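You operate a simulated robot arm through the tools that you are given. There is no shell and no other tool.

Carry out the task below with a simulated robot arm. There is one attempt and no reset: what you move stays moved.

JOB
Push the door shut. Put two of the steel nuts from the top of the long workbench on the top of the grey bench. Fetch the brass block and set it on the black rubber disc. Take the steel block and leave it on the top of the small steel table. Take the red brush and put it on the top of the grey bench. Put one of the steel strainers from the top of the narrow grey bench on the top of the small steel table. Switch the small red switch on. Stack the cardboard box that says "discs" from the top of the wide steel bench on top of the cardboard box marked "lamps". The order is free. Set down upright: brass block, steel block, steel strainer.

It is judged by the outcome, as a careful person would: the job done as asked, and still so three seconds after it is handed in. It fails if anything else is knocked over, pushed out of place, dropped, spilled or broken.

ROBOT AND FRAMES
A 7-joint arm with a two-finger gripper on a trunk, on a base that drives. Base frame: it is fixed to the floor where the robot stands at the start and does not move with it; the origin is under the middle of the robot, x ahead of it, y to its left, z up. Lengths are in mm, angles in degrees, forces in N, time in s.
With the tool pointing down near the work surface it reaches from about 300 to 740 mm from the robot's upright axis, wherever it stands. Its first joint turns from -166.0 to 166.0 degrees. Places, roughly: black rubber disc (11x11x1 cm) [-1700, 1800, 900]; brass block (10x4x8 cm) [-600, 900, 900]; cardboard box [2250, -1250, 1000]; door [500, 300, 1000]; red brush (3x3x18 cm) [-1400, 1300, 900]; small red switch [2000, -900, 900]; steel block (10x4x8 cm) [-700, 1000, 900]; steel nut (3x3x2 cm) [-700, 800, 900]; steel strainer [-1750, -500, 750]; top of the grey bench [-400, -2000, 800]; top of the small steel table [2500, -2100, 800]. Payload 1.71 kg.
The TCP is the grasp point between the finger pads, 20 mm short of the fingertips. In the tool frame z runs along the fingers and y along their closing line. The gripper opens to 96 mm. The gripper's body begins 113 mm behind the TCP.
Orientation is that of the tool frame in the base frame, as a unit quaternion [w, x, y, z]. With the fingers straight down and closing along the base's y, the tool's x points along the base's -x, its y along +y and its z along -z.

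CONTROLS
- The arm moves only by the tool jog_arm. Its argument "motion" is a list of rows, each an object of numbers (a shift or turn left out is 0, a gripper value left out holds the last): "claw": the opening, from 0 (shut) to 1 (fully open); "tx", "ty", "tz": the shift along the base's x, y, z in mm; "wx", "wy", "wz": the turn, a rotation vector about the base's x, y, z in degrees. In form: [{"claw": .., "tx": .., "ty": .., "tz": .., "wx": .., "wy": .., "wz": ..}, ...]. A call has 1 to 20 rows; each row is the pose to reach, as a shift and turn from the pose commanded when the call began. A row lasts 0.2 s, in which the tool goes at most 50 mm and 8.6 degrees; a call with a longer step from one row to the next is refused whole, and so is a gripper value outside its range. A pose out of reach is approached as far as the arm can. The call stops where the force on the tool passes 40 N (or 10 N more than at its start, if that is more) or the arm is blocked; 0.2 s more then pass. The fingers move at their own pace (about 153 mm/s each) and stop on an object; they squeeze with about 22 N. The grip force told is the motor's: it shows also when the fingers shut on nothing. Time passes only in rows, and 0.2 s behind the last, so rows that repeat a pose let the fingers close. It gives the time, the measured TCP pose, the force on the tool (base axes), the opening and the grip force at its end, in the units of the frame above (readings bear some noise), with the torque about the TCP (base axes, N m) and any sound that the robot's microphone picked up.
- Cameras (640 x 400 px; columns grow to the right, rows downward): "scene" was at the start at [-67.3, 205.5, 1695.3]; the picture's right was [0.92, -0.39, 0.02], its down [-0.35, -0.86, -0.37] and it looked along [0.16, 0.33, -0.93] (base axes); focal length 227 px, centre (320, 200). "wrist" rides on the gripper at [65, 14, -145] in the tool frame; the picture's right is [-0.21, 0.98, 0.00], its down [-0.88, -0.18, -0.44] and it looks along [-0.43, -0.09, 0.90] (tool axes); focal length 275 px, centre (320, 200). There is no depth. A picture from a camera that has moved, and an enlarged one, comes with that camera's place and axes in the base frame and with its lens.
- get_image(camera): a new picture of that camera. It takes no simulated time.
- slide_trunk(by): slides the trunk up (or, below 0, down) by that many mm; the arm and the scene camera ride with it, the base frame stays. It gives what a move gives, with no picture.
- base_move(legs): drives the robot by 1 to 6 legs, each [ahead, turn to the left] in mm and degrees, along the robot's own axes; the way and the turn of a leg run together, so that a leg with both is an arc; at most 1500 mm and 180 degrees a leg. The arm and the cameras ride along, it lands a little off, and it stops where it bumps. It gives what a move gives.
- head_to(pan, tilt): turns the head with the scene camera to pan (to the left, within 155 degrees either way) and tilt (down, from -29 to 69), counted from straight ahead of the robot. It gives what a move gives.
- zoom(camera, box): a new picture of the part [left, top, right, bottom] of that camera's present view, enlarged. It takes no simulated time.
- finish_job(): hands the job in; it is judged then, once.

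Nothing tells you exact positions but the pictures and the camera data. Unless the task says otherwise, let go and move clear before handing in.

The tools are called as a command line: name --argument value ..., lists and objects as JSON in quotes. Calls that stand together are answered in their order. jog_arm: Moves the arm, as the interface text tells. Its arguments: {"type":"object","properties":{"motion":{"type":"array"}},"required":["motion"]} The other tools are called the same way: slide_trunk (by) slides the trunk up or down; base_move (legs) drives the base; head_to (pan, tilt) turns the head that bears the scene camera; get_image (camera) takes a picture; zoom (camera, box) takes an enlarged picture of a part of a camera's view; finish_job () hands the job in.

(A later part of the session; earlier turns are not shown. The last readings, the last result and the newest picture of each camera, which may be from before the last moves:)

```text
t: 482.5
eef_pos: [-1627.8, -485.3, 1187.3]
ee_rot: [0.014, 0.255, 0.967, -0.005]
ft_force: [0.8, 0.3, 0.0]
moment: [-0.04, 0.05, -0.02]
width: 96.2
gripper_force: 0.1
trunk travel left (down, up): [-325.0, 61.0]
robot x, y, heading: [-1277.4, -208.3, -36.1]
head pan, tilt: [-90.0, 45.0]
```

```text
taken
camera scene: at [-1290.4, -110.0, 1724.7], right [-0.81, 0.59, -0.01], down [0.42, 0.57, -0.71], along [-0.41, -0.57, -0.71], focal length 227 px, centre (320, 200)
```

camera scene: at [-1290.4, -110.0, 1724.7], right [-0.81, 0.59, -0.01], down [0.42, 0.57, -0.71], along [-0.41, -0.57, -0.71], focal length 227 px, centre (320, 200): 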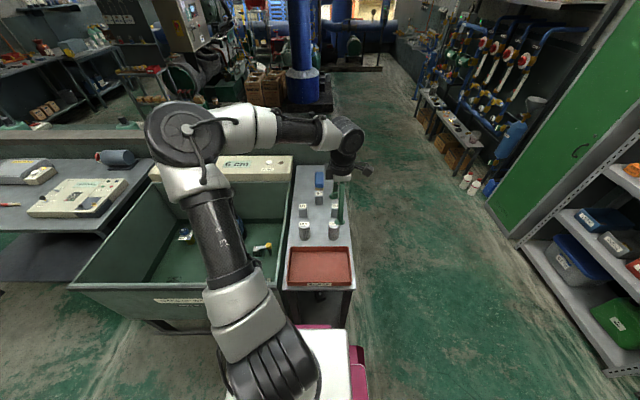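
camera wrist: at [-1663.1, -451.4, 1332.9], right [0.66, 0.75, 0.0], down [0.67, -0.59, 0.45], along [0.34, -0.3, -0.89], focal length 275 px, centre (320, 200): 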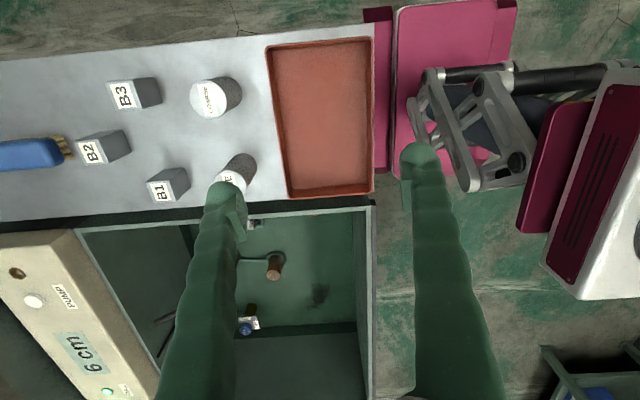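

jog_arm --motion '[{"tx": -26, "ty": -33, "wx": 0.5, "wy": 0.7}, {"tx": -52, "ty": -66, "wx": 1, "wy": 1.4}, {"tx": -78, "ty": -100, "wx": 1, "wy": 1.4}, {"tx": -105, "ty": -133, "wx": 1, "wy": 1.4}, {"tx": -105, "ty": -133, "tz": -40, "wx": 1, "wy": 1.4}, {"tx": -105, "ty": -133, "tz": -85, "wx": 1, "wy": 1.4}, {"tx": -105, "ty": -133, "tz": -125, "wx": 1, "wy": 1.4}, {"tx": -105, "ty": -133, "tz": -125, "wx": 1, "wy": 1.4}]'

get_image --camera "wrist"

zoom --camera "scene" --box '[270, 150, 380, 300]'

```text
t: 484.3
eef_pos: [-1728.9, -622.6, 1060.8]
ee_rot: [-0.004, 0.254, 0.967, 0.002]
ft_force: [0.2, 0.8, 0.4]
moment: [0.01, 0.05, 0.01]
width: 96.1
gripper_force: 0.1
trunk travel left (down, up): [-325.0, 61.0]
robot x, y, heading: [-1277.2, -208.7, -36.2]
head pan, tilt: [-90.0, 45.0]
```

```text
taken
camera wrist: at [-1778.3, -579.3, 1206.1], right [0.66, 0.75, 0.0], down [0.68, -0.59, 0.44], along [0.33, -0.29, -0.9], focal length 275 px, centre (320, 200)
```

wrist: 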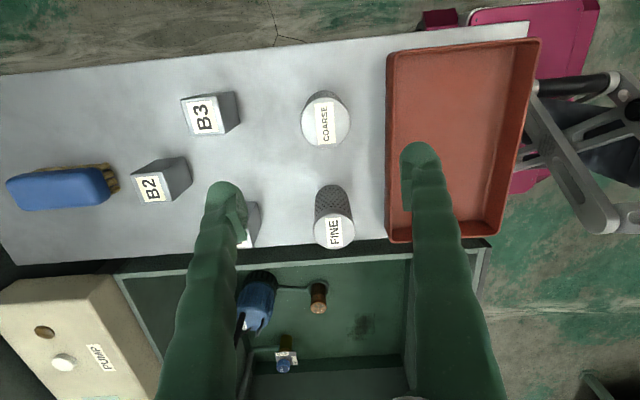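

```text
2.67 times, centred on (325, 225) of scene
camera zoom: at [-1268.1, -126.0, 1725.6], right [-0.81, 0.59, 0.01], down [0.41, 0.58, -0.71], along [-0.42, -0.57, -0.71], focal length 605 px, centre (307, 133)
```

zoom: 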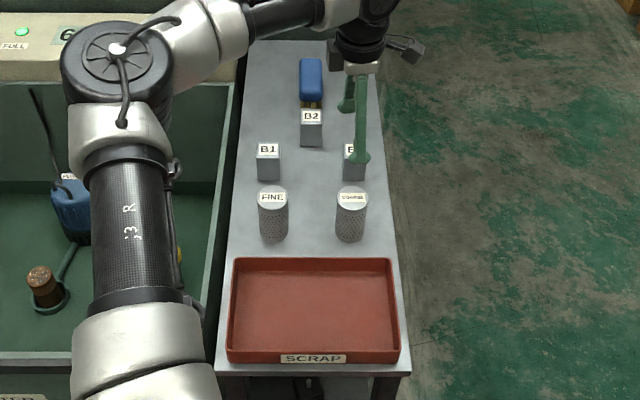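

jog_arm --motion '[{"tx": -4, "ty": 12, "tz": -40}, {"tx": -4, "ty": 12, "tz": -80}, {"tx": -4, "ty": 12, "tz": -110}, {"tx": -4, "ty": 12, "tz": -110}]'

get_image --camera "wrist"

```text
t: 485.3
eef_pos: [-1729.5, -611.4, 953.1]
ee_rot: [-0.006, 0.253, 0.967, 0.001]
ft_force: [-0.6, 0.4, 0.1]
moment: [0.0, -0.02, -0.02]
width: 95.9
gripper_force: 0.0
trunk travel left (down, up): [-325.0, 61.0]
robot x, y, heading: [-1277.2, -208.5, -36.1]
head pan, tilt: [-90.0, 45.0]
```

```text
taken
camera wrist: at [-1777.6, -568.2, 1098.2], right [0.66, 0.75, 0.0], down [0.68, -0.59, 0.43], along [0.32, -0.29, -0.9], focal length 275 px, centre (320, 200)
```

wrist: 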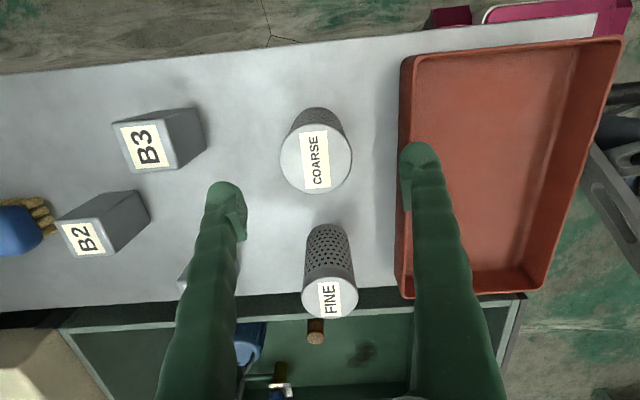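

jog_arm --motion '[{"tx": -5, "ty": 0, "tz": -30}, {"tx": -5, "ty": 0, "tz": -60}, {"tx": -5, "ty": 0, "tz": -85}, {"tx": -5, "ty": 0, "tz": -85}]'

get_image --camera "wrist"

zoom --camera "scene" --box '[270, 150, 380, 300]'

```text
t: 486.3
eef_pos: [-1732.2, -610.4, 866.7]
ee_rot: [-0.006, 0.252, 0.968, 0.002]
ft_force: [-0.3, 0.5, 0.1]
moment: [-0.02, -0.02, 0.01]
width: 95.8
gripper_force: 0.1
trunk travel left (down, up): [-325.0, 61.0]
robot x, y, heading: [-1277.9, -212.5, -36.0]
head pan, tilt: [-90.0, 45.0]
```

```text
taken
camera wrist: at [-1781.5, -568.3, 1013.1], right [0.66, 0.75, 0.0], down [0.68, -0.59, 0.43], along [0.33, -0.29, -0.9], focal length 275 px, centre (320, 200)
```

wrist: 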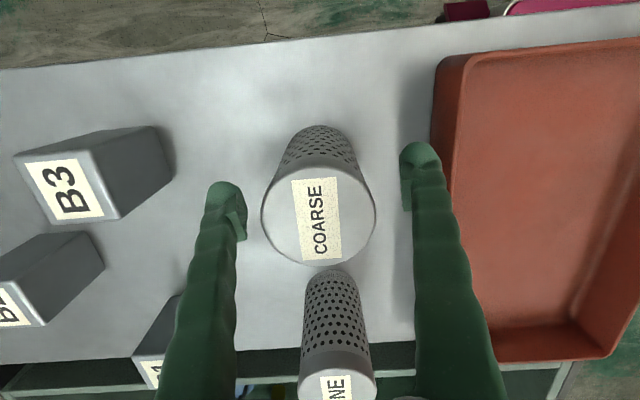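

```text
2.67 times, centred on (325, 225) of scene
camera zoom: at [-1258.6, -133.1, 1725.9], right [-0.81, 0.59, 0.02], down [0.41, 0.58, -0.71], along [-0.43, -0.56, -0.71], focal length 605 px, centre (307, 133)
```

zoom: 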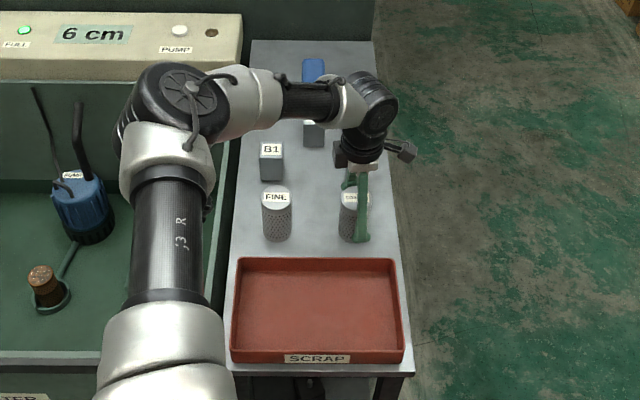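

jog_arm --motion '[{"claw": 0.6}, {"claw": 0.4}, {"claw": 0.2}, {"claw": 0}, {"claw": 0}, {"claw": 0}]'

jog_arm --motion '[{"tz": 10}, {"tz": 30}, {"tz": 70}, {"tz": 115}, {"tz": 160}, {"tz": 205}, {"tz": 250}, {"tz": 295}, {"tz": 335}]'

get_image --camera "wrist"

zoom --camera "scene" --box '[250, 100, 400, 300]'

```text
t: 487.7
eef_pos: [-1732.5, -611.8, 868.2]
ee_rot: [-0.006, 0.253, 0.967, 0.001]
ft_force: [-0.6, -0.4, -0.8]
moment: [0.01, 0.01, 0.0]
width: 61.0
gripper_force: 22.2
trunk travel left (down, up): [-325.0, 61.0]
robot x, y, heading: [-1278.0, -215.4, -36.0]
head pan, tilt: [-90.0, 45.0]
```

```text
t: 489.7
eef_pos: [-1732.6, -611.2, 1203.2]
ee_rot: [-0.005, 0.254, 0.967, 0.001]
ft_force: [-0.6, 0.1, -1.1]
moment: [-0.04, 0.01, 0.01]
width: 61.1
gripper_force: 22.2
trunk travel left (down, up): [-325.0, 61.0]
robot x, y, heading: [-1281.8, -210.4, -36.2]
head pan, tilt: [-90.0, 45.0]
```

```text
taken
camera wrist: at [-1780.2, -568.2, 1349.2], right [0.66, 0.75, 0.0], down [0.68, -0.59, 0.44], along [0.33, -0.29, -0.9], focal length 275 px, centre (320, 200)
```

wrist: 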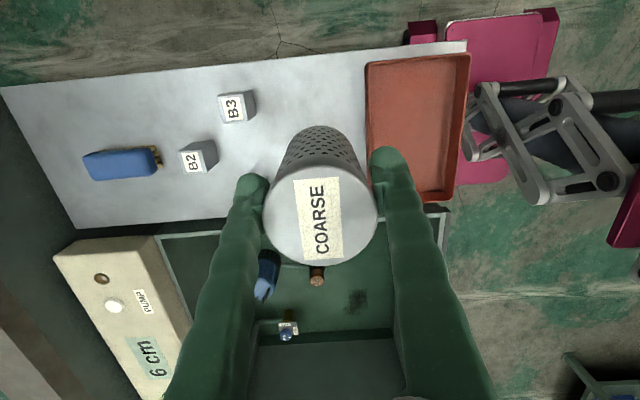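

```text
2.00 times, centred on (325, 200) of scene
camera zoom: at [-1259.0, -132.6, 1725.8], right [-0.81, 0.59, 0.02], down [0.41, 0.58, -0.71], along [-0.43, -0.56, -0.71], focal length 454 px, centre (310, 200)
```

zoom: 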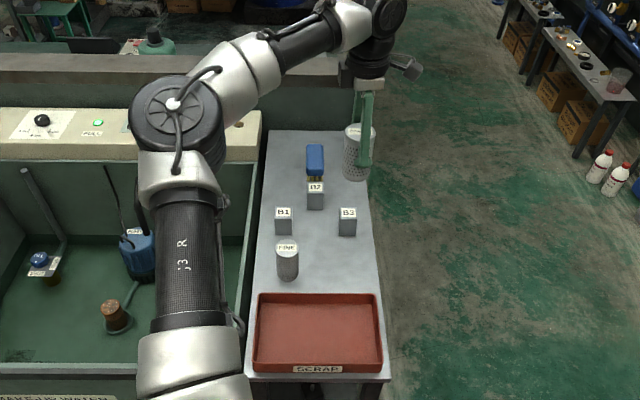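

The COARSE strainer is held upright. I'll draw the arm in and drive to the small steel table.

jog_arm --motion '[{"tx": 24, "ty": 32}, {"tx": 48, "ty": 65}, {"tx": 71, "ty": 97}]'

base_move --legs '[[0, 9], [1200, 0], [1200, 0], [1050, 0]]'

base_move --legs '[[0, 81]]'

head_to --pan -80 --tilt 45

get_image --camera "scene"

```text
t: 490.5
eef_pos: [-1658.6, -512.8, 1204.0]
ee_rot: [-0.006, 0.254, 0.967, 0.002]
ft_force: [0.1, -0.2, -2.2]
moment: [-0.03, 0.04, 0.0]
width: 61.0
gripper_force: 22.3
trunk travel left (down, up): [-325.0, 61.0]
robot x, y, heading: [-1278.9, -210.9, -36.0]
head pan, tilt: [-90.0, 45.0]
```

```text
t: 509.4
eef_pos: [1446.2, -2216.2, 1203.0]
ee_rot: [-0.006, 0.203, 0.979, 0.001]
ft_force: [0.4, -0.3, -1.6]
moment: [0.0, 0.0, 0.01]
width: 60.9
gripper_force: 21.8
trunk travel left (down, up): [-325.0, 61.0]
robot x, y, heading: [1795.6, -1875.5, -30.1]
head pan, tilt: [-90.0, 45.0]
```

```text
t: 513.9
eef_pos: [2064.6, -2287.3, 1201.9]
ee_rot: [0.002, -0.48, 0.877, -0.001]
ft_force: [-0.2, 0.2, -2.6]
moment: [0.0, -0.03, 0.0]
width: 61.0
gripper_force: 22.4
trunk travel left (down, up): [-325.0, 61.0]
robot x, y, heading: [1793.6, -1872.0, 50.7]
head pan, tilt: [-90.0, 45.0]
```

```text
t: 514.7
eef_pos: [2049.5, -2307.1, 1197.7]
ee_rot: [0.011, -0.479, 0.878, 0.003]
ft_force: [-0.5, 0.6, -2.1]
moment: [-0.06, -0.04, 0.01]
width: 60.7
gripper_force: 21.8
trunk travel left (down, up): [-325.0, 61.0]
robot x, y, heading: [1794.2, -1873.5, 50.7]
head pan, tilt: [-80.0, 45.0]
```

```text
taken
camera scene: at [1705.0, -1865.8, 1724.9], right [-0.49, -0.87, 0.0], down [-0.61, 0.35, -0.71], along [0.62, -0.35, -0.71], focal length 227 px, centre (320, 200)
```

scene: 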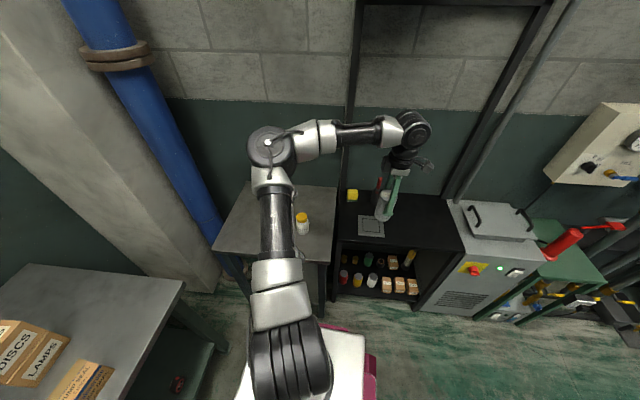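

base_move --legs '[[0, -13], [157, 0], [0, 16.5]]'

head_to --pan -65 --tilt 45

get_image --camera "scene"

get_image --camera "wrist"

```text
t: 518.1
eef_pos: [2190.1, -2206.7, 1197.1]
ee_rot: [0.019, -0.503, 0.864, 0.006]
ft_force: [-2.4, -0.8, -2.0]
moment: [0.11, -0.23, -0.01]
width: 60.9
gripper_force: 22.1
trunk travel left (down, up): [-325.0, 61.0]
robot x, y, heading: [1922.5, -1775.7, 54.1]
head pan, tilt: [-80.0, 45.0]
```

```text
t: 518.9
eef_pos: [2205.2, -2184.9, 1200.0]
ee_rot: [0.007, -0.502, 0.865, 0.001]
ft_force: [-0.3, -1.4, -2.3]
moment: [0.14, -0.08, -0.03]
width: 60.9
gripper_force: 21.7
trunk travel left (down, up): [-325.0, 61.0]
robot x, y, heading: [1924.4, -1773.5, 53.7]
head pan, tilt: [-65.0, 45.0]
```

```text
taken
camera scene: at [1854.9, -1729.5, 1725.3], right [-0.19, -0.98, 0.01], down [-0.7, 0.13, -0.7], along [0.69, -0.14, -0.71], focal length 227 px, centre (320, 200)
```

scene: 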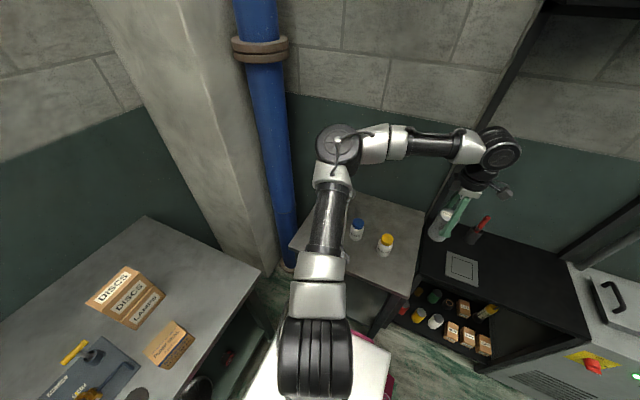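

```text
taken
camera wrist: at [2159.5, -2237.1, 1343.4], right [-0.75, 0.66, 0.0], down [0.59, 0.67, 0.46], along [0.31, 0.34, -0.89], focal length 275 px, centre (320, 200)
```

wrist: 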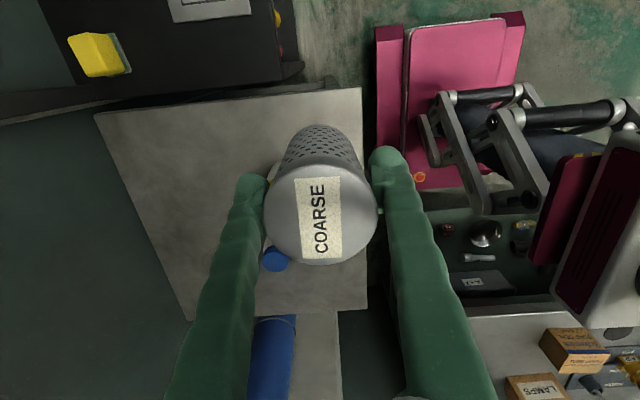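

The stacked boxes still look good. I'll move the strainer over the free corner of the small table, away from the bottles.

jog_arm --motion '[{"tx": 26, "ty": 30}, {"tx": 52, "ty": 60}, {"tx": 78, "ty": 90}, {"tx": 104, "ty": 120}, {"tx": 130, "ty": 150}, {"tx": 156, "ty": 180}, {"tx": 182, "ty": 210}, {"tx": 208, "ty": 240}, {"tx": 232, "ty": 268}, {"tx": 256, "ty": 297}]'

get_image --camera "scene"

get_image --camera "wrist"

```text
t: 521.1
eef_pos: [2467.4, -1887.6, 1200.1]
ee_rot: [0.006, -0.503, 0.864, 0.0]
ft_force: [-0.4, 0.4, -2.7]
moment: [-0.03, 0.01, -0.01]
width: 60.9
gripper_force: 22.0
trunk travel left (down, up): [-325.0, 61.0]
robot x, y, heading: [1923.8, -1776.2, 53.8]
head pan, tilt: [-65.0, 45.0]
```

```text
taken
camera scene: at [1858.1, -1724.5, 1725.3], right [-0.19, -0.98, 0.02], down [-0.7, 0.13, -0.7], along [0.69, -0.15, -0.71], focal length 227 px, centre (320, 200)
```

scene: 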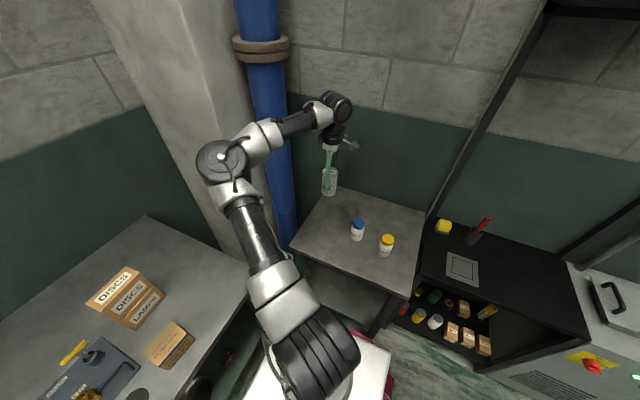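

```text
taken
camera wrist: at [2421.3, -1937.9, 1344.1], right [-0.75, 0.66, 0.0], down [0.59, 0.67, 0.46], along [0.3, 0.34, -0.89], focal length 275 px, centre (320, 200)
```

wrist: 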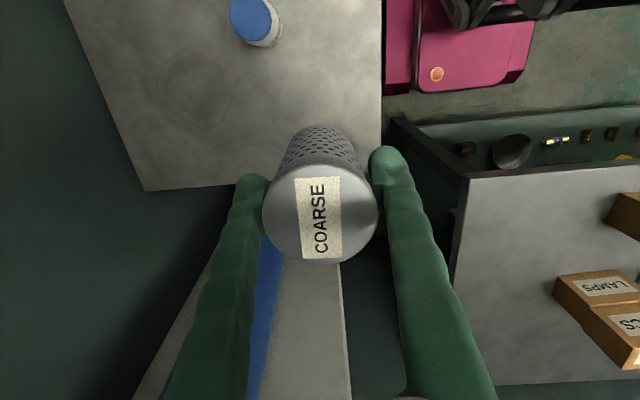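

jog_arm --motion '[{"tz": -45}, {"tz": -90}, {"tz": -135}, {"tz": -180}, {"tz": -220}, {"tz": -250}]'

zoom --camera "scene" --box '[270, 150, 420, 290]'

```text
t: 522.5
eef_pos: [2463.6, -1887.2, 949.0]
ee_rot: [0.007, -0.503, 0.864, 0.0]
ft_force: [0.6, -0.6, -2.8]
moment: [-0.01, 0.0, -0.02]
width: 61.0
gripper_force: 21.8
trunk travel left (down, up): [-325.0, 61.0]
robot x, y, heading: [1920.3, -1775.8, 54.0]
head pan, tilt: [-65.0, 45.0]
```

```text
2.86 times, centred on (345, 220) of scene
camera zoom: at [1857.6, -1726.0, 1725.3], right [-0.19, -0.98, 0.02], down [-0.7, 0.13, -0.7], along [0.69, -0.14, -0.71], focal length 648 px, centre (249, 143)
```

zoom: 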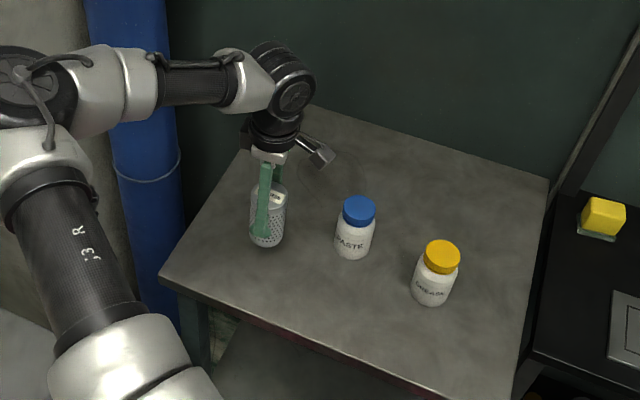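

jog_arm --motion '[{"tz": -10}, {"tz": -20}, {"tz": -30}]'

zoom --camera "scene" --box '[290, 180, 370, 250]'

```text
t: 523.3
eef_pos: [2462.5, -1886.8, 919.8]
ee_rot: [0.007, -0.504, 0.864, 0.0]
ft_force: [-0.1, 0.3, -2.8]
moment: [0.0, 0.02, 0.01]
width: 61.2
gripper_force: 22.1
trunk travel left (down, up): [-325.0, 61.0]
robot x, y, heading: [1919.8, -1773.0, 53.9]
head pan, tilt: [-65.0, 45.0]
```

```text
5.71 times, centred on (330, 215) of scene
camera zoom: at [1857.5, -1726.1, 1725.3], right [-0.19, -0.98, 0.02], down [-0.7, 0.13, -0.7], along [0.69, -0.14, -0.71], focal length 1296 px, centre (263, 114)
```

zoom: 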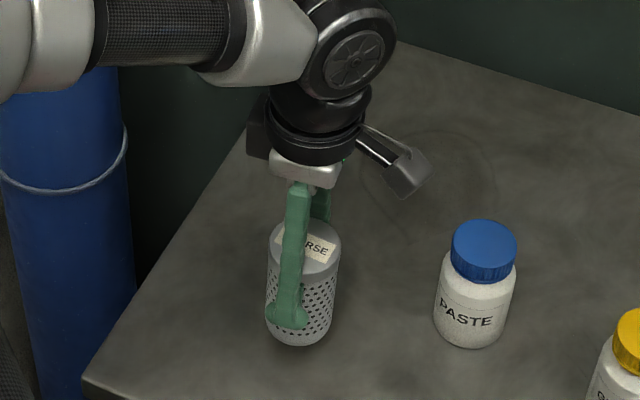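

jog_arm --motion '[{"tz": -5}, {"tz": -10}, {"tz": -15}]'

zoom --camera "scene" --box '[290, 180, 370, 250]'

```text
t: 524.1
eef_pos: [2463.1, -1887.7, 904.2]
ee_rot: [0.006, -0.502, 0.865, 0.0]
ft_force: [-0.1, 0.3, -3.0]
moment: [-0.01, -0.02, -0.01]
width: 61.0
gripper_force: 22.4
trunk travel left (down, up): [-325.0, 61.0]
robot x, y, heading: [1920.8, -1773.9, 54.0]
head pan, tilt: [-65.0, 45.0]
```

```text
5.71 times, centred on (330, 215) of scene
camera zoom: at [1857.3, -1726.1, 1725.3], right [-0.19, -0.98, 0.01], down [-0.7, 0.13, -0.7], along [0.69, -0.14, -0.71], focal length 1296 px, centre (263, 114)
```

zoom: 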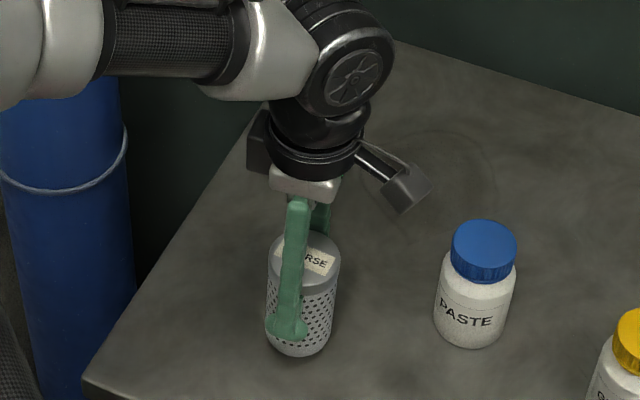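

jog_arm --motion '[{"tz": -3}, {"tz": -6}, {"tz": -9}, {"tz": -12}]'

zoom --camera "scene" --box '[290, 180, 370, 250]'

```text
t: 525.1
eef_pos: [2463.7, -1889.0, 892.3]
ee_rot: [0.008, -0.502, 0.865, 0.001]
ft_force: [0.7, -0.2, -2.4]
moment: [0.0, 0.03, -0.02]
width: 60.8
gripper_force: 21.9
trunk travel left (down, up): [-325.0, 61.0]
robot x, y, heading: [1925.4, -1775.7, 53.9]
head pan, tilt: [-65.0, 45.0]
```

```text
5.71 times, centred on (330, 215) of scene
camera zoom: at [1857.3, -1726.1, 1725.3], right [-0.19, -0.98, 0.01], down [-0.7, 0.13, -0.7], along [0.69, -0.14, -0.71], focal length 1296 px, centre (263, 114)
```

zoom: 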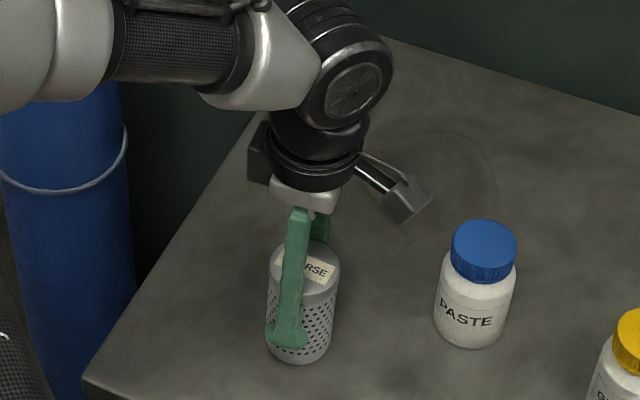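

jog_arm --motion '[{"tz": -3}, {"tz": -6}, {"tz": -9}, {"tz": -11}]'

zoom --camera "scene" --box '[290, 180, 370, 250]'

```text
t: 526.1
eef_pos: [2463.6, -1887.2, 883.0]
ee_rot: [0.008, -0.503, 0.864, -0.001]
ft_force: [7.2, 2.2, 20.2]
moment: [-0.01, 0.13, -0.02]
width: 60.8
gripper_force: 22.1
trunk travel left (down, up): [-325.0, 61.0]
robot x, y, heading: [1921.3, -1774.7, 54.3]
head pan, tilt: [-65.0, 45.0]
```

```text
5.71 times, centred on (330, 215) of scene
camera zoom: at [1856.2, -1725.6, 1725.3], right [-0.19, -0.98, 0.02], down [-0.7, 0.13, -0.7], along [0.69, -0.15, -0.71], focal length 1296 px, centre (263, 114)
```

zoom: 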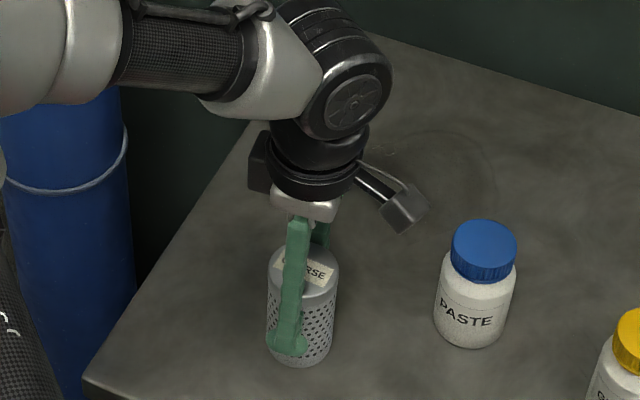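

Contact is made. I'll ease off, release and rise straight up.

jog_arm --motion '[{"tz": 2}, {"tz": 2, "claw": 0.8}, {"tz": 2, "claw": 1}, {"tz": 2, "claw": 1}, {"tz": 2}, {"tz": 30}, {"tz": 75}, {"tz": 120}, {"tz": 165}, {"tz": 210}, {"tz": 255}, {"tz": 300}]'

zoom --camera "scene" --box '[270, 150, 420, 290]'

get_image --camera "wrist"

```text
t: 528.7
eef_pos: [2463.1, -1888.0, 1180.8]
ee_rot: [0.007, -0.502, 0.865, 0.001]
ft_force: [-0.4, -0.7, 0.2]
moment: [0.0, 0.0, 0.04]
width: 95.9
gripper_force: 0.1
trunk travel left (down, up): [-325.0, 61.0]
robot x, y, heading: [1919.0, -1772.2, 53.8]
head pan, tilt: [-65.0, 45.0]
```

```text
2.86 times, centred on (345, 220) of scene
camera zoom: at [1856.5, -1726.1, 1725.3], right [-0.19, -0.98, 0.01], down [-0.7, 0.13, -0.7], along [0.69, -0.15, -0.71], focal length 648 px, centre (249, 143)
```

zoom: 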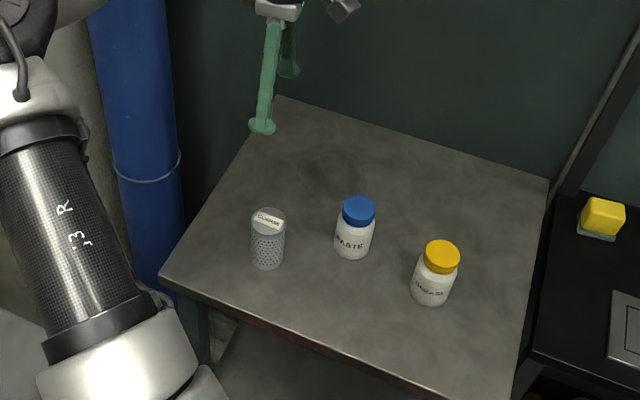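

```text
taken
camera wrist: at [2417.0, -1938.3, 1324.9], right [-0.75, 0.66, 0.0], down [0.59, 0.67, 0.46], along [0.3, 0.34, -0.89], focal length 275 px, centre (320, 200)
```

wrist: 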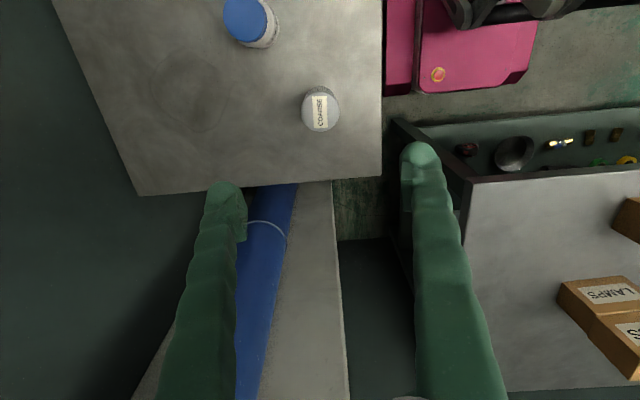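

The strainer stands upright on the small table. The last object is the steel block, so I'll manoeuvre clear and drive back to the long bench.

base_move --legs '[[0, -20], [-250, 0]]'

base_move --legs '[[0, 105]]'

```text
t: 531.8
eef_pos: [2191.2, -2199.3, 1179.9]
ee_rot: [0.006, -0.346, 0.938, -0.001]
ft_force: [-0.7, -0.5, -0.6]
moment: [0.02, -0.03, -0.02]
width: 95.9
gripper_force: 0.0
trunk travel left (down, up): [-325.0, 61.0]
robot x, y, heading: [1720.0, -1909.7, 34.0]
head pan, tilt: [-65.0, 45.0]
```

```text
t: 537.5
eef_pos: [1871.9, -1378.6, 1179.6]
ee_rot: [-0.005, 0.956, -0.295, -0.005]
ft_force: [0.3, -0.1, -0.4]
moment: [0.04, 0.0, 0.02]
width: 96.0
gripper_force: 0.0
trunk travel left (down, up): [-325.0, 61.0]
robot x, y, heading: [1723.3, -1906.6, 139.2]
head pan, tilt: [-65.0, 45.0]
```

base_move --legs '[[0, 0.3], [1300, 0], [1300, 0], [1020, 0], [0, 4.5]]'

head_to --pan -85 --tilt 45

get_image --camera "scene"

get_image --camera "wrist"

```text
t: 557.2
eef_pos: [-942.7, 965.6, 1182.7]
ee_rot: [-0.006, 0.969, -0.248, -0.013]
ft_force: [-0.1, 0.4, -0.1]
moment: [-0.02, 0.04, -0.04]
width: 96.2
gripper_force: 0.1
trunk travel left (down, up): [-325.0, 61.0]
robot x, y, heading: [-1055.3, 434.1, 144.5]
head pan, tilt: [-65.0, 45.0]
```

```text
t: 558.0
eef_pos: [-928.0, 954.4, 1185.7]
ee_rot: [-0.01, 0.968, -0.25, -0.019]
ft_force: [-0.6, 0.2, 0.1]
moment: [0.01, -0.04, 0.02]
width: 96.0
gripper_force: 0.0
trunk travel left (down, up): [-325.0, 61.0]
robot x, y, heading: [-1057.3, 431.9, 144.6]
head pan, tilt: [-85.0, 45.0]
```

```text
taken
camera scene: at [-1081.6, 362.5, 1725.8], right [0.86, -0.51, 0.02], down [-0.35, -0.62, -0.71], along [0.37, 0.6, -0.71], focal length 227 px, centre (320, 200)
```

scene: 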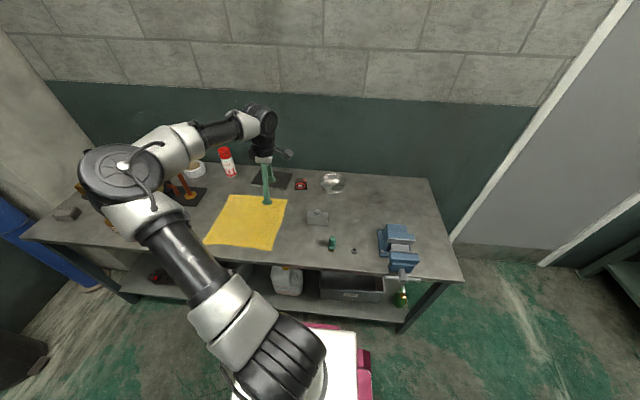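

```text
taken
camera wrist: at [-873.1, 907.3, 1328.2], right [-0.65, -0.76, 0.0], down [-0.66, 0.57, 0.48], along [-0.37, 0.32, -0.88], focal length 275 px, centre (320, 200)
```

wrist: 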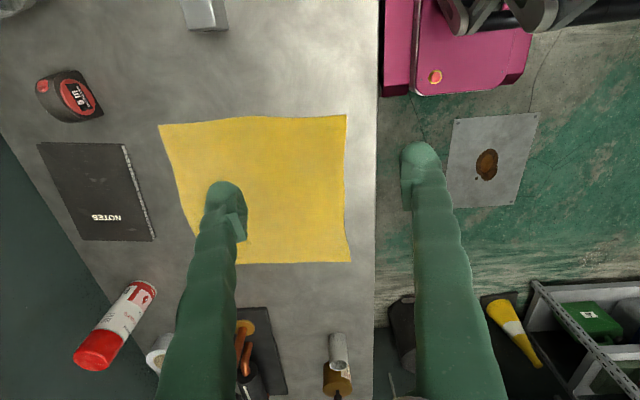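

jog_arm --motion '[{"tx": 42, "ty": 1, "wz": -3, "wx": -0.8, "wy": -0.9}, {"tx": 84, "ty": 2, "wz": -6, "wx": -1.7, "wy": -1.8}, {"tx": 126, "ty": 4, "wz": -8, "wx": -1.7, "wy": -1.8}, {"tx": 168, "ty": 5, "wz": -8, "wx": -1.7, "wy": -1.8}, {"tx": 210, "ty": 6, "wz": -8, "wx": -1.7, "wy": -1.8}, {"tx": 210, "ty": 6, "tz": -45, "wz": -8, "wx": -1.7, "wy": -1.8}, {"tx": 210, "ty": 6, "tz": -90, "wz": -8, "wx": -1.7, "wy": -1.8}, {"tx": 210, "ty": 6, "tz": -135, "wz": -8, "wx": -1.7, "wy": -1.8}, {"tx": 210, "ty": 6, "tz": -155, "wz": -8, "wx": -1.7, "wy": -1.8}, {"tx": 210, "ty": 6, "tz": -155, "wz": -8, "wx": -1.7, "wy": -1.8}]'

get_image --camera "wrist"

```text
t: 560.2
eef_pos: [-716.4, 958.6, 1032.0]
ee_rot: [-0.001, 0.949, -0.317, -0.001]
ft_force: [0.3, -1.0, 0.0]
moment: [-0.01, 0.01, -0.03]
width: 95.8
gripper_force: 0.2
trunk travel left (down, up): [-325.0, 61.0]
robot x, y, heading: [-1053.5, 434.7, 144.5]
head pan, tilt: [-85.0, 45.0]
```

```text
taken
camera wrist: at [-672.3, 907.7, 1176.2], right [-0.75, -0.66, 0.0], down [-0.59, 0.67, 0.45], along [-0.29, 0.34, -0.9], focal length 275 px, centre (320, 200)
```

wrist: 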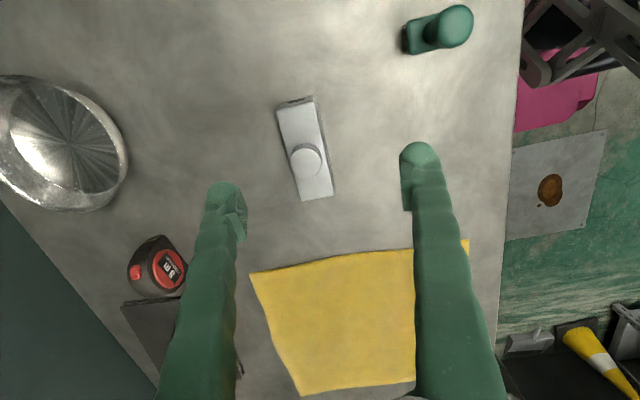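

jog_arm --motion '[{"tx": 6, "ty": 13, "tz": -40}, {"tx": 6, "ty": 13, "tz": -80}, {"tx": 6, "ty": 13, "tz": -115}, {"tx": 6, "ty": 13, "tz": -140}, {"tx": 6, "ty": 13, "tz": -140}]'

get_image --camera "wrist"

```text
t: 561.4
eef_pos: [-711.4, 974.5, 888.9]
ee_rot: [-0.001, 0.949, -0.316, 0.0]
ft_force: [0.3, 0.5, -0.2]
moment: [-0.02, 0.01, -0.03]
width: 96.0
gripper_force: 0.1
trunk travel left (down, up): [-325.0, 61.0]
robot x, y, heading: [-1056.0, 437.9, 145.0]
head pan, tilt: [-85.0, 45.0]
```

```text
taken
camera wrist: at [-666.9, 923.1, 1034.5], right [-0.75, -0.66, 0.0], down [-0.59, 0.67, 0.45], along [-0.29, 0.34, -0.9], focal length 275 px, centre (320, 200)
```

wrist: 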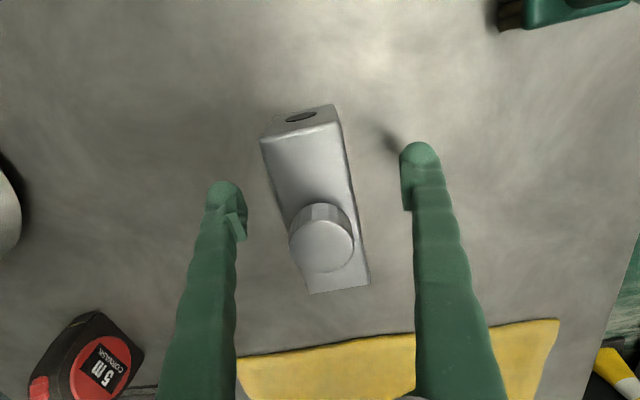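

Well centred. I'll grip and lift.

jog_arm --motion '[{"claw": 0.6}, {"claw": 0.3}, {"claw": 0}, {"claw": 0}, {"claw": 0}, {"claw": 0}]'

jog_arm --motion '[{"tz": 10}, {"tz": 40}, {"tz": 85}, {"tz": 130}, {"tz": 175}, {"tz": 220}, {"tz": 265}, {"tz": 300}, {"tx": -26, "ty": -36, "tz": 300}, {"tx": -52, "ty": -72, "tz": 300}, {"tx": -78, "ty": -108, "tz": 300}]'

get_image --camera "wrist"

```text
t: 562.8
eef_pos: [-710.5, 973.6, 891.0]
ee_rot: [-0.001, 0.949, -0.316, 0.0]
ft_force: [1.0, 1.2, 1.5]
moment: [-0.05, 0.05, 0.06]
width: 40.9
gripper_force: 22.0
trunk travel left (down, up): [-325.0, 61.0]
robot x, y, heading: [-1057.9, 437.9, 144.8]
head pan, tilt: [-85.0, 45.0]
```

```text
t: 565.2
eef_pos: [-792.8, 862.2, 1193.5]
ee_rot: [-0.001, 0.949, -0.315, 0.0]
ft_force: [-1.0, -0.9, -5.1]
moment: [-0.03, -0.07, 0.02]
width: 40.5
gripper_force: 22.0
trunk travel left (down, up): [-325.0, 61.0]
robot x, y, heading: [-1057.8, 438.3, 144.7]
head pan, tilt: [-85.0, 45.0]
```

```text
taken
camera wrist: at [-749.0, 812.1, 1337.7], right [-0.75, -0.66, 0.0], down [-0.59, 0.67, 0.45], along [-0.29, 0.34, -0.9], focal length 275 px, centre (320, 200)
```

wrist: 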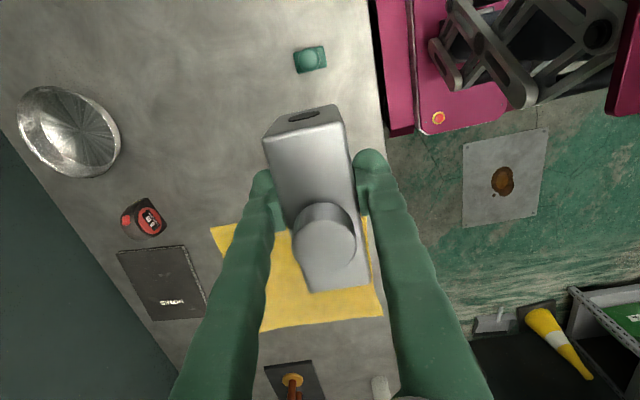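

base_move --legs '[[0, -5], [-1300, 0], [-1300, 0], [-1020, 0]]'

base_move --legs '[[0, -105]]'

```text
t: 584.7
eef_pos: [2049.5, -1516.6, 1191.6]
ee_rot: [-0.001, 0.935, -0.356, 0.0]
ft_force: [0.4, -0.2, -6.0]
moment: [-0.03, 0.0, -0.04]
width: 40.8
gripper_force: 21.8
trunk travel left (down, up): [-325.0, 61.0]
robot x, y, heading: [1746.9, -1917.0, 139.7]
head pan, tilt: [-85.0, 45.0]
```

```text
t: 590.3
eef_pos: [2049.6, -2319.5, 1192.6]
ee_rot: [0.008, -0.294, 0.956, 0.001]
ft_force: [0.3, -0.4, -5.8]
moment: [-0.01, 0.02, 0.0]
width: 40.5
gripper_force: 22.4
trunk travel left (down, up): [-325.0, 61.0]
robot x, y, heading: [1744.8, -1916.2, 35.2]
head pan, tilt: [-85.0, 45.0]
```

base_move --legs '[[0, 4], [224, 0], [0, 15]]'

head_to --pan -70 --tilt 45

get_image --camera "scene"

get_image --camera "wrist"

```text
t: 593.6
eef_pos: [2322.8, -2070.4, 1192.4]
ee_rot: [0.014, -0.448, 0.894, 0.006]
ft_force: [-0.4, 0.1, -4.9]
moment: [-0.02, 0.05, -0.01]
width: 40.5
gripper_force: 21.6
trunk travel left (down, up): [-325.0, 61.0]
robot x, y, heading: [1915.9, -1778.3, 54.6]
head pan, tilt: [-85.0, 45.0]
```

```text
t: 594.4
eef_pos: [2311.1, -2085.6, 1193.1]
ee_rot: [0.02, -0.448, 0.894, 0.009]
ft_force: [-0.3, 0.0, -5.8]
moment: [-0.02, 0.03, -0.02]
width: 40.5
gripper_force: 22.3
trunk travel left (down, up): [-325.0, 61.0]
robot x, y, heading: [1912.5, -1775.6, 54.7]
head pan, tilt: [-70.0, 45.0]
```

```text
taken
camera scene: at [1847.1, -1734.8, 1725.4], right [-0.26, -0.96, 0.02], down [-0.69, 0.18, -0.7], along [0.67, -0.2, -0.71], focal length 227 px, centre (320, 200)
```

scene: 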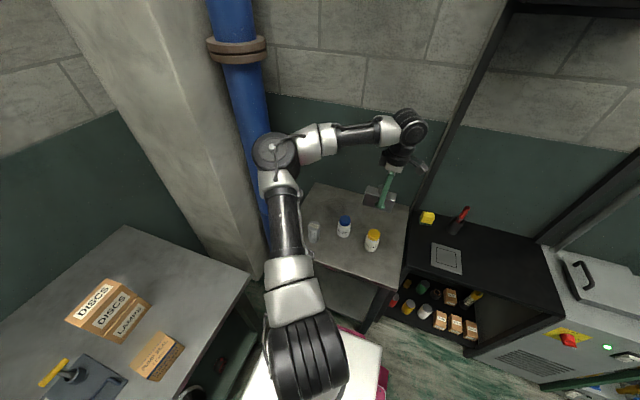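

```text
taken
camera wrist: at [2257.2, -2135.6, 1334.4], right [-0.66, 0.75, 0.01], down [0.66, 0.57, 0.48], along [0.36, 0.33, -0.87], focal length 275 px, centre (320, 200)
```

wrist: 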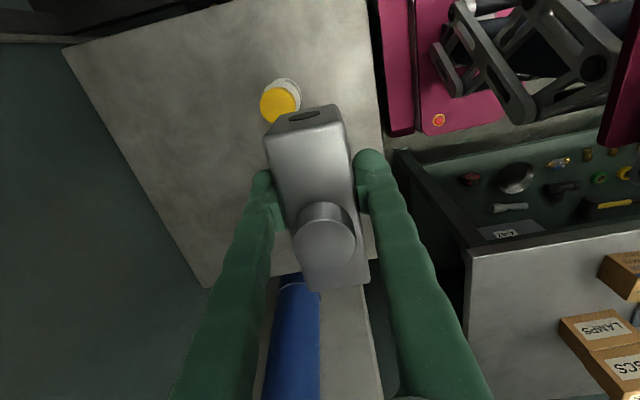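

I'll move the block over the free spot between the strainer and the bottles, near the front edge.

jog_arm --motion '[{"tx": 15, "ty": 36, "wx": -0.9, "wy": 0.8}, {"tx": 30, "ty": 72, "wx": -1.9, "wy": 1.6}, {"tx": 46, "ty": 107, "wx": -1.9, "wy": 1.6}, {"tx": 46, "ty": 107, "tz": -45, "wx": -1.9, "wy": 1.6}, {"tx": 46, "ty": 107, "tz": -90, "wx": -1.9, "wy": 1.6}, {"tx": 46, "ty": 107, "tz": -135, "wx": -1.9, "wy": 1.6}, {"tx": 46, "ty": 107, "tz": -170, "wx": -1.9, "wy": 1.6}, {"tx": 46, "ty": 107, "tz": -170, "wx": -1.9, "wy": 1.6}]'

zoom --camera "scene" --box '[270, 160, 430, 290]'

get_image --camera "wrist"

```text
t: 596.2
eef_pos: [2357.2, -1978.7, 1021.8]
ee_rot: [0.001, -0.447, 0.894, 0.001]
ft_force: [0.4, -0.1, -5.8]
moment: [-0.07, 0.02, 0.01]
width: 40.4
gripper_force: 21.9
trunk travel left (down, up): [-325.0, 61.0]
robot x, y, heading: [1913.9, -1776.5, 54.7]
head pan, tilt: [-70.0, 45.0]
```

```text
3.08 times, centred on (350, 225) of scene
camera zoom: at [1847.2, -1734.6, 1725.4], right [-0.26, -0.96, 0.02], down [-0.69, 0.18, -0.7], along [0.67, -0.2, -0.71], focal length 698 px, centre (228, 123)
```

zoom: 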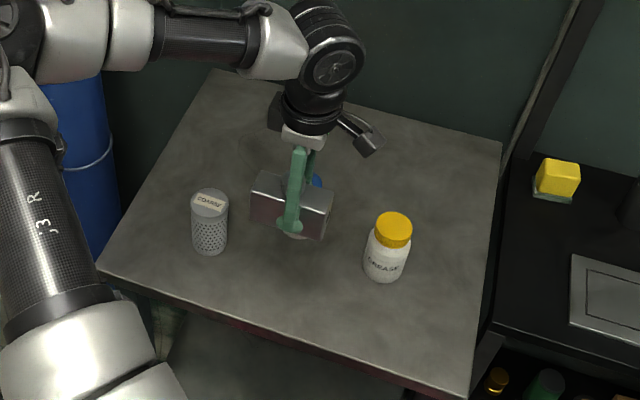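

```text
taken
camera wrist: at [2307.0, -2022.2, 1165.2], right [-0.66, 0.75, 0.0], down [0.67, 0.59, 0.45], along [0.33, 0.3, -0.89], focal length 275 px, centre (320, 200)
```

wrist: 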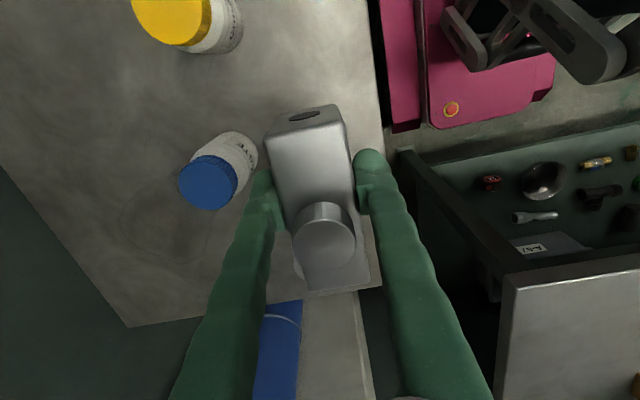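

jog_arm --motion '[{"tz": -40}, {"tz": -80}, {"tz": -110}, {"tz": -122}, {"tz": -122}]'

zoom --camera "scene" --box '[290, 180, 400, 270]'

get_image --camera "wrist"

```text
t: 597.4
eef_pos: [2357.0, -1977.0, 899.5]
ee_rot: [0.001, -0.448, 0.894, 0.002]
ft_force: [-1.0, 0.6, -5.5]
moment: [-0.03, 0.05, -0.02]
width: 40.5
gripper_force: 22.0
trunk travel left (down, up): [-325.0, 61.0]
robot x, y, heading: [1911.7, -1772.7, 54.6]
head pan, tilt: [-70.0, 45.0]
```

```text
4.44 times, centred on (345, 225) of scene
camera zoom: at [1847.1, -1734.9, 1725.4], right [-0.26, -0.96, 0.02], down [-0.69, 0.18, -0.7], along [0.67, -0.2, -0.71], focal length 1008 px, centre (209, 89)
```

zoom: 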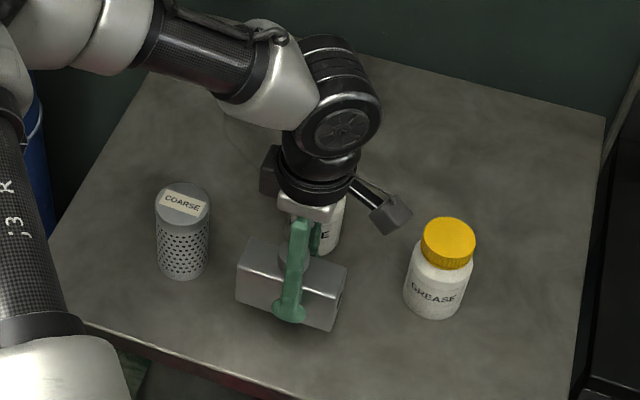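

```text
taken
camera wrist: at [2307.0, -2022.6, 1044.7], right [-0.66, 0.75, 0.0], down [0.67, 0.59, 0.45], along [0.33, 0.3, -0.89], focal length 275 px, centre (320, 200)
```

wrist: 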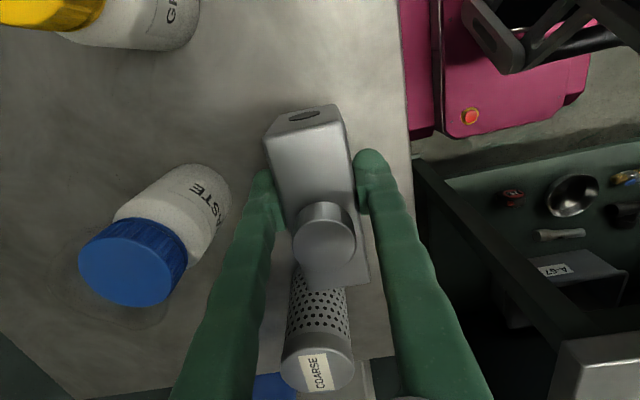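

jog_arm --motion '[{"tz": -6}, {"tz": -12}, {"tz": -18}, {"tz": -22}]'

zoom --camera "scene" --box '[290, 180, 400, 270]'

```text
t: 598.4
eef_pos: [2357.0, -1978.8, 878.6]
ee_rot: [0.002, -0.448, 0.894, 0.001]
ft_force: [-0.1, -0.3, -5.7]
moment: [-0.04, 0.02, -0.05]
width: 40.5
gripper_force: 22.0
trunk travel left (down, up): [-325.0, 61.0]
robot x, y, heading: [1910.0, -1774.7, 54.7]
head pan, tilt: [-70.0, 45.0]
```

```text
4.44 times, centred on (345, 225) of scene
camera zoom: at [1847.2, -1734.9, 1725.4], right [-0.26, -0.96, 0.02], down [-0.69, 0.18, -0.7], along [0.67, -0.2, -0.71], focal length 1008 px, centre (209, 89)
```

zoom: 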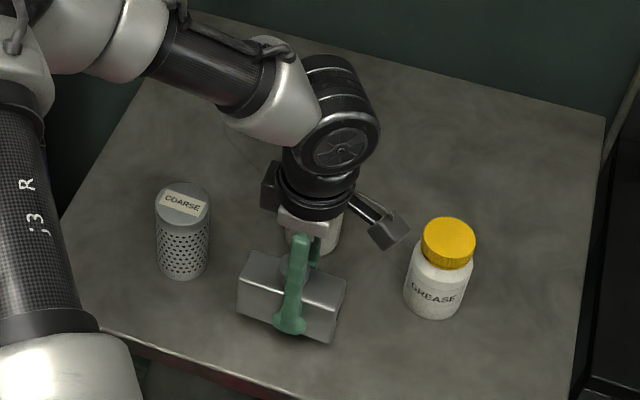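

jog_arm --motion '[{"tz": -4}, {"tz": -8}, {"tz": -11}]'

zoom --camera "scene" --box '[290, 180, 400, 270]'

```text
t: 599.2
eef_pos: [2357.1, -1979.5, 866.4]
ee_rot: [0.002, -0.447, 0.894, 0.001]
ft_force: [0.6, -0.5, -5.2]
moment: [-0.02, 0.03, 0.04]
width: 40.7
gripper_force: 21.5
trunk travel left (down, up): [-325.0, 61.0]
robot x, y, heading: [1913.2, -1777.1, 54.7]
head pan, tilt: [-70.0, 45.0]
```

```text
4.44 times, centred on (345, 225) of scene
camera zoom: at [1847.1, -1735.0, 1725.4], right [-0.26, -0.96, 0.02], down [-0.69, 0.18, -0.7], along [0.67, -0.2, -0.71], focal length 1008 px, centre (209, 89)
```

zoom: 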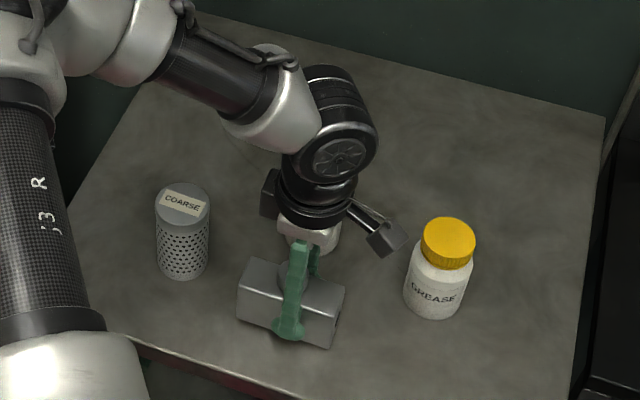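

jog_arm --motion '[{"tz": -3}, {"tz": -6}, {"tz": -9}]'

get_image --camera "wrist"

```text
t: 600.0
eef_pos: [2358.0, -1978.0, 860.7]
ee_rot: [0.002, -0.448, 0.894, 0.0]
ft_force: [-1.9, 5.2, 17.5]
moment: [0.03, -0.11, 0.01]
width: 40.3
gripper_force: 22.4
trunk travel left (down, up): [-325.0, 61.0]
robot x, y, heading: [1912.8, -1777.2, 54.8]
head pan, tilt: [-70.0, 45.0]
```

```text
taken
camera wrist: at [2306.9, -2023.8, 1005.5], right [-0.66, 0.75, 0.0], down [0.67, 0.59, 0.45], along [0.34, 0.3, -0.89], focal length 275 px, centre (320, 200)
```

wrist: 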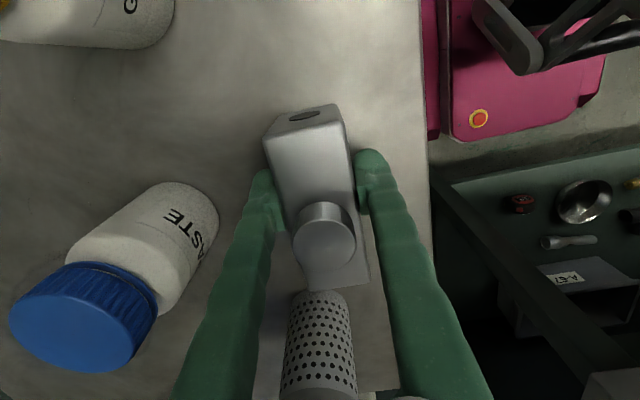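

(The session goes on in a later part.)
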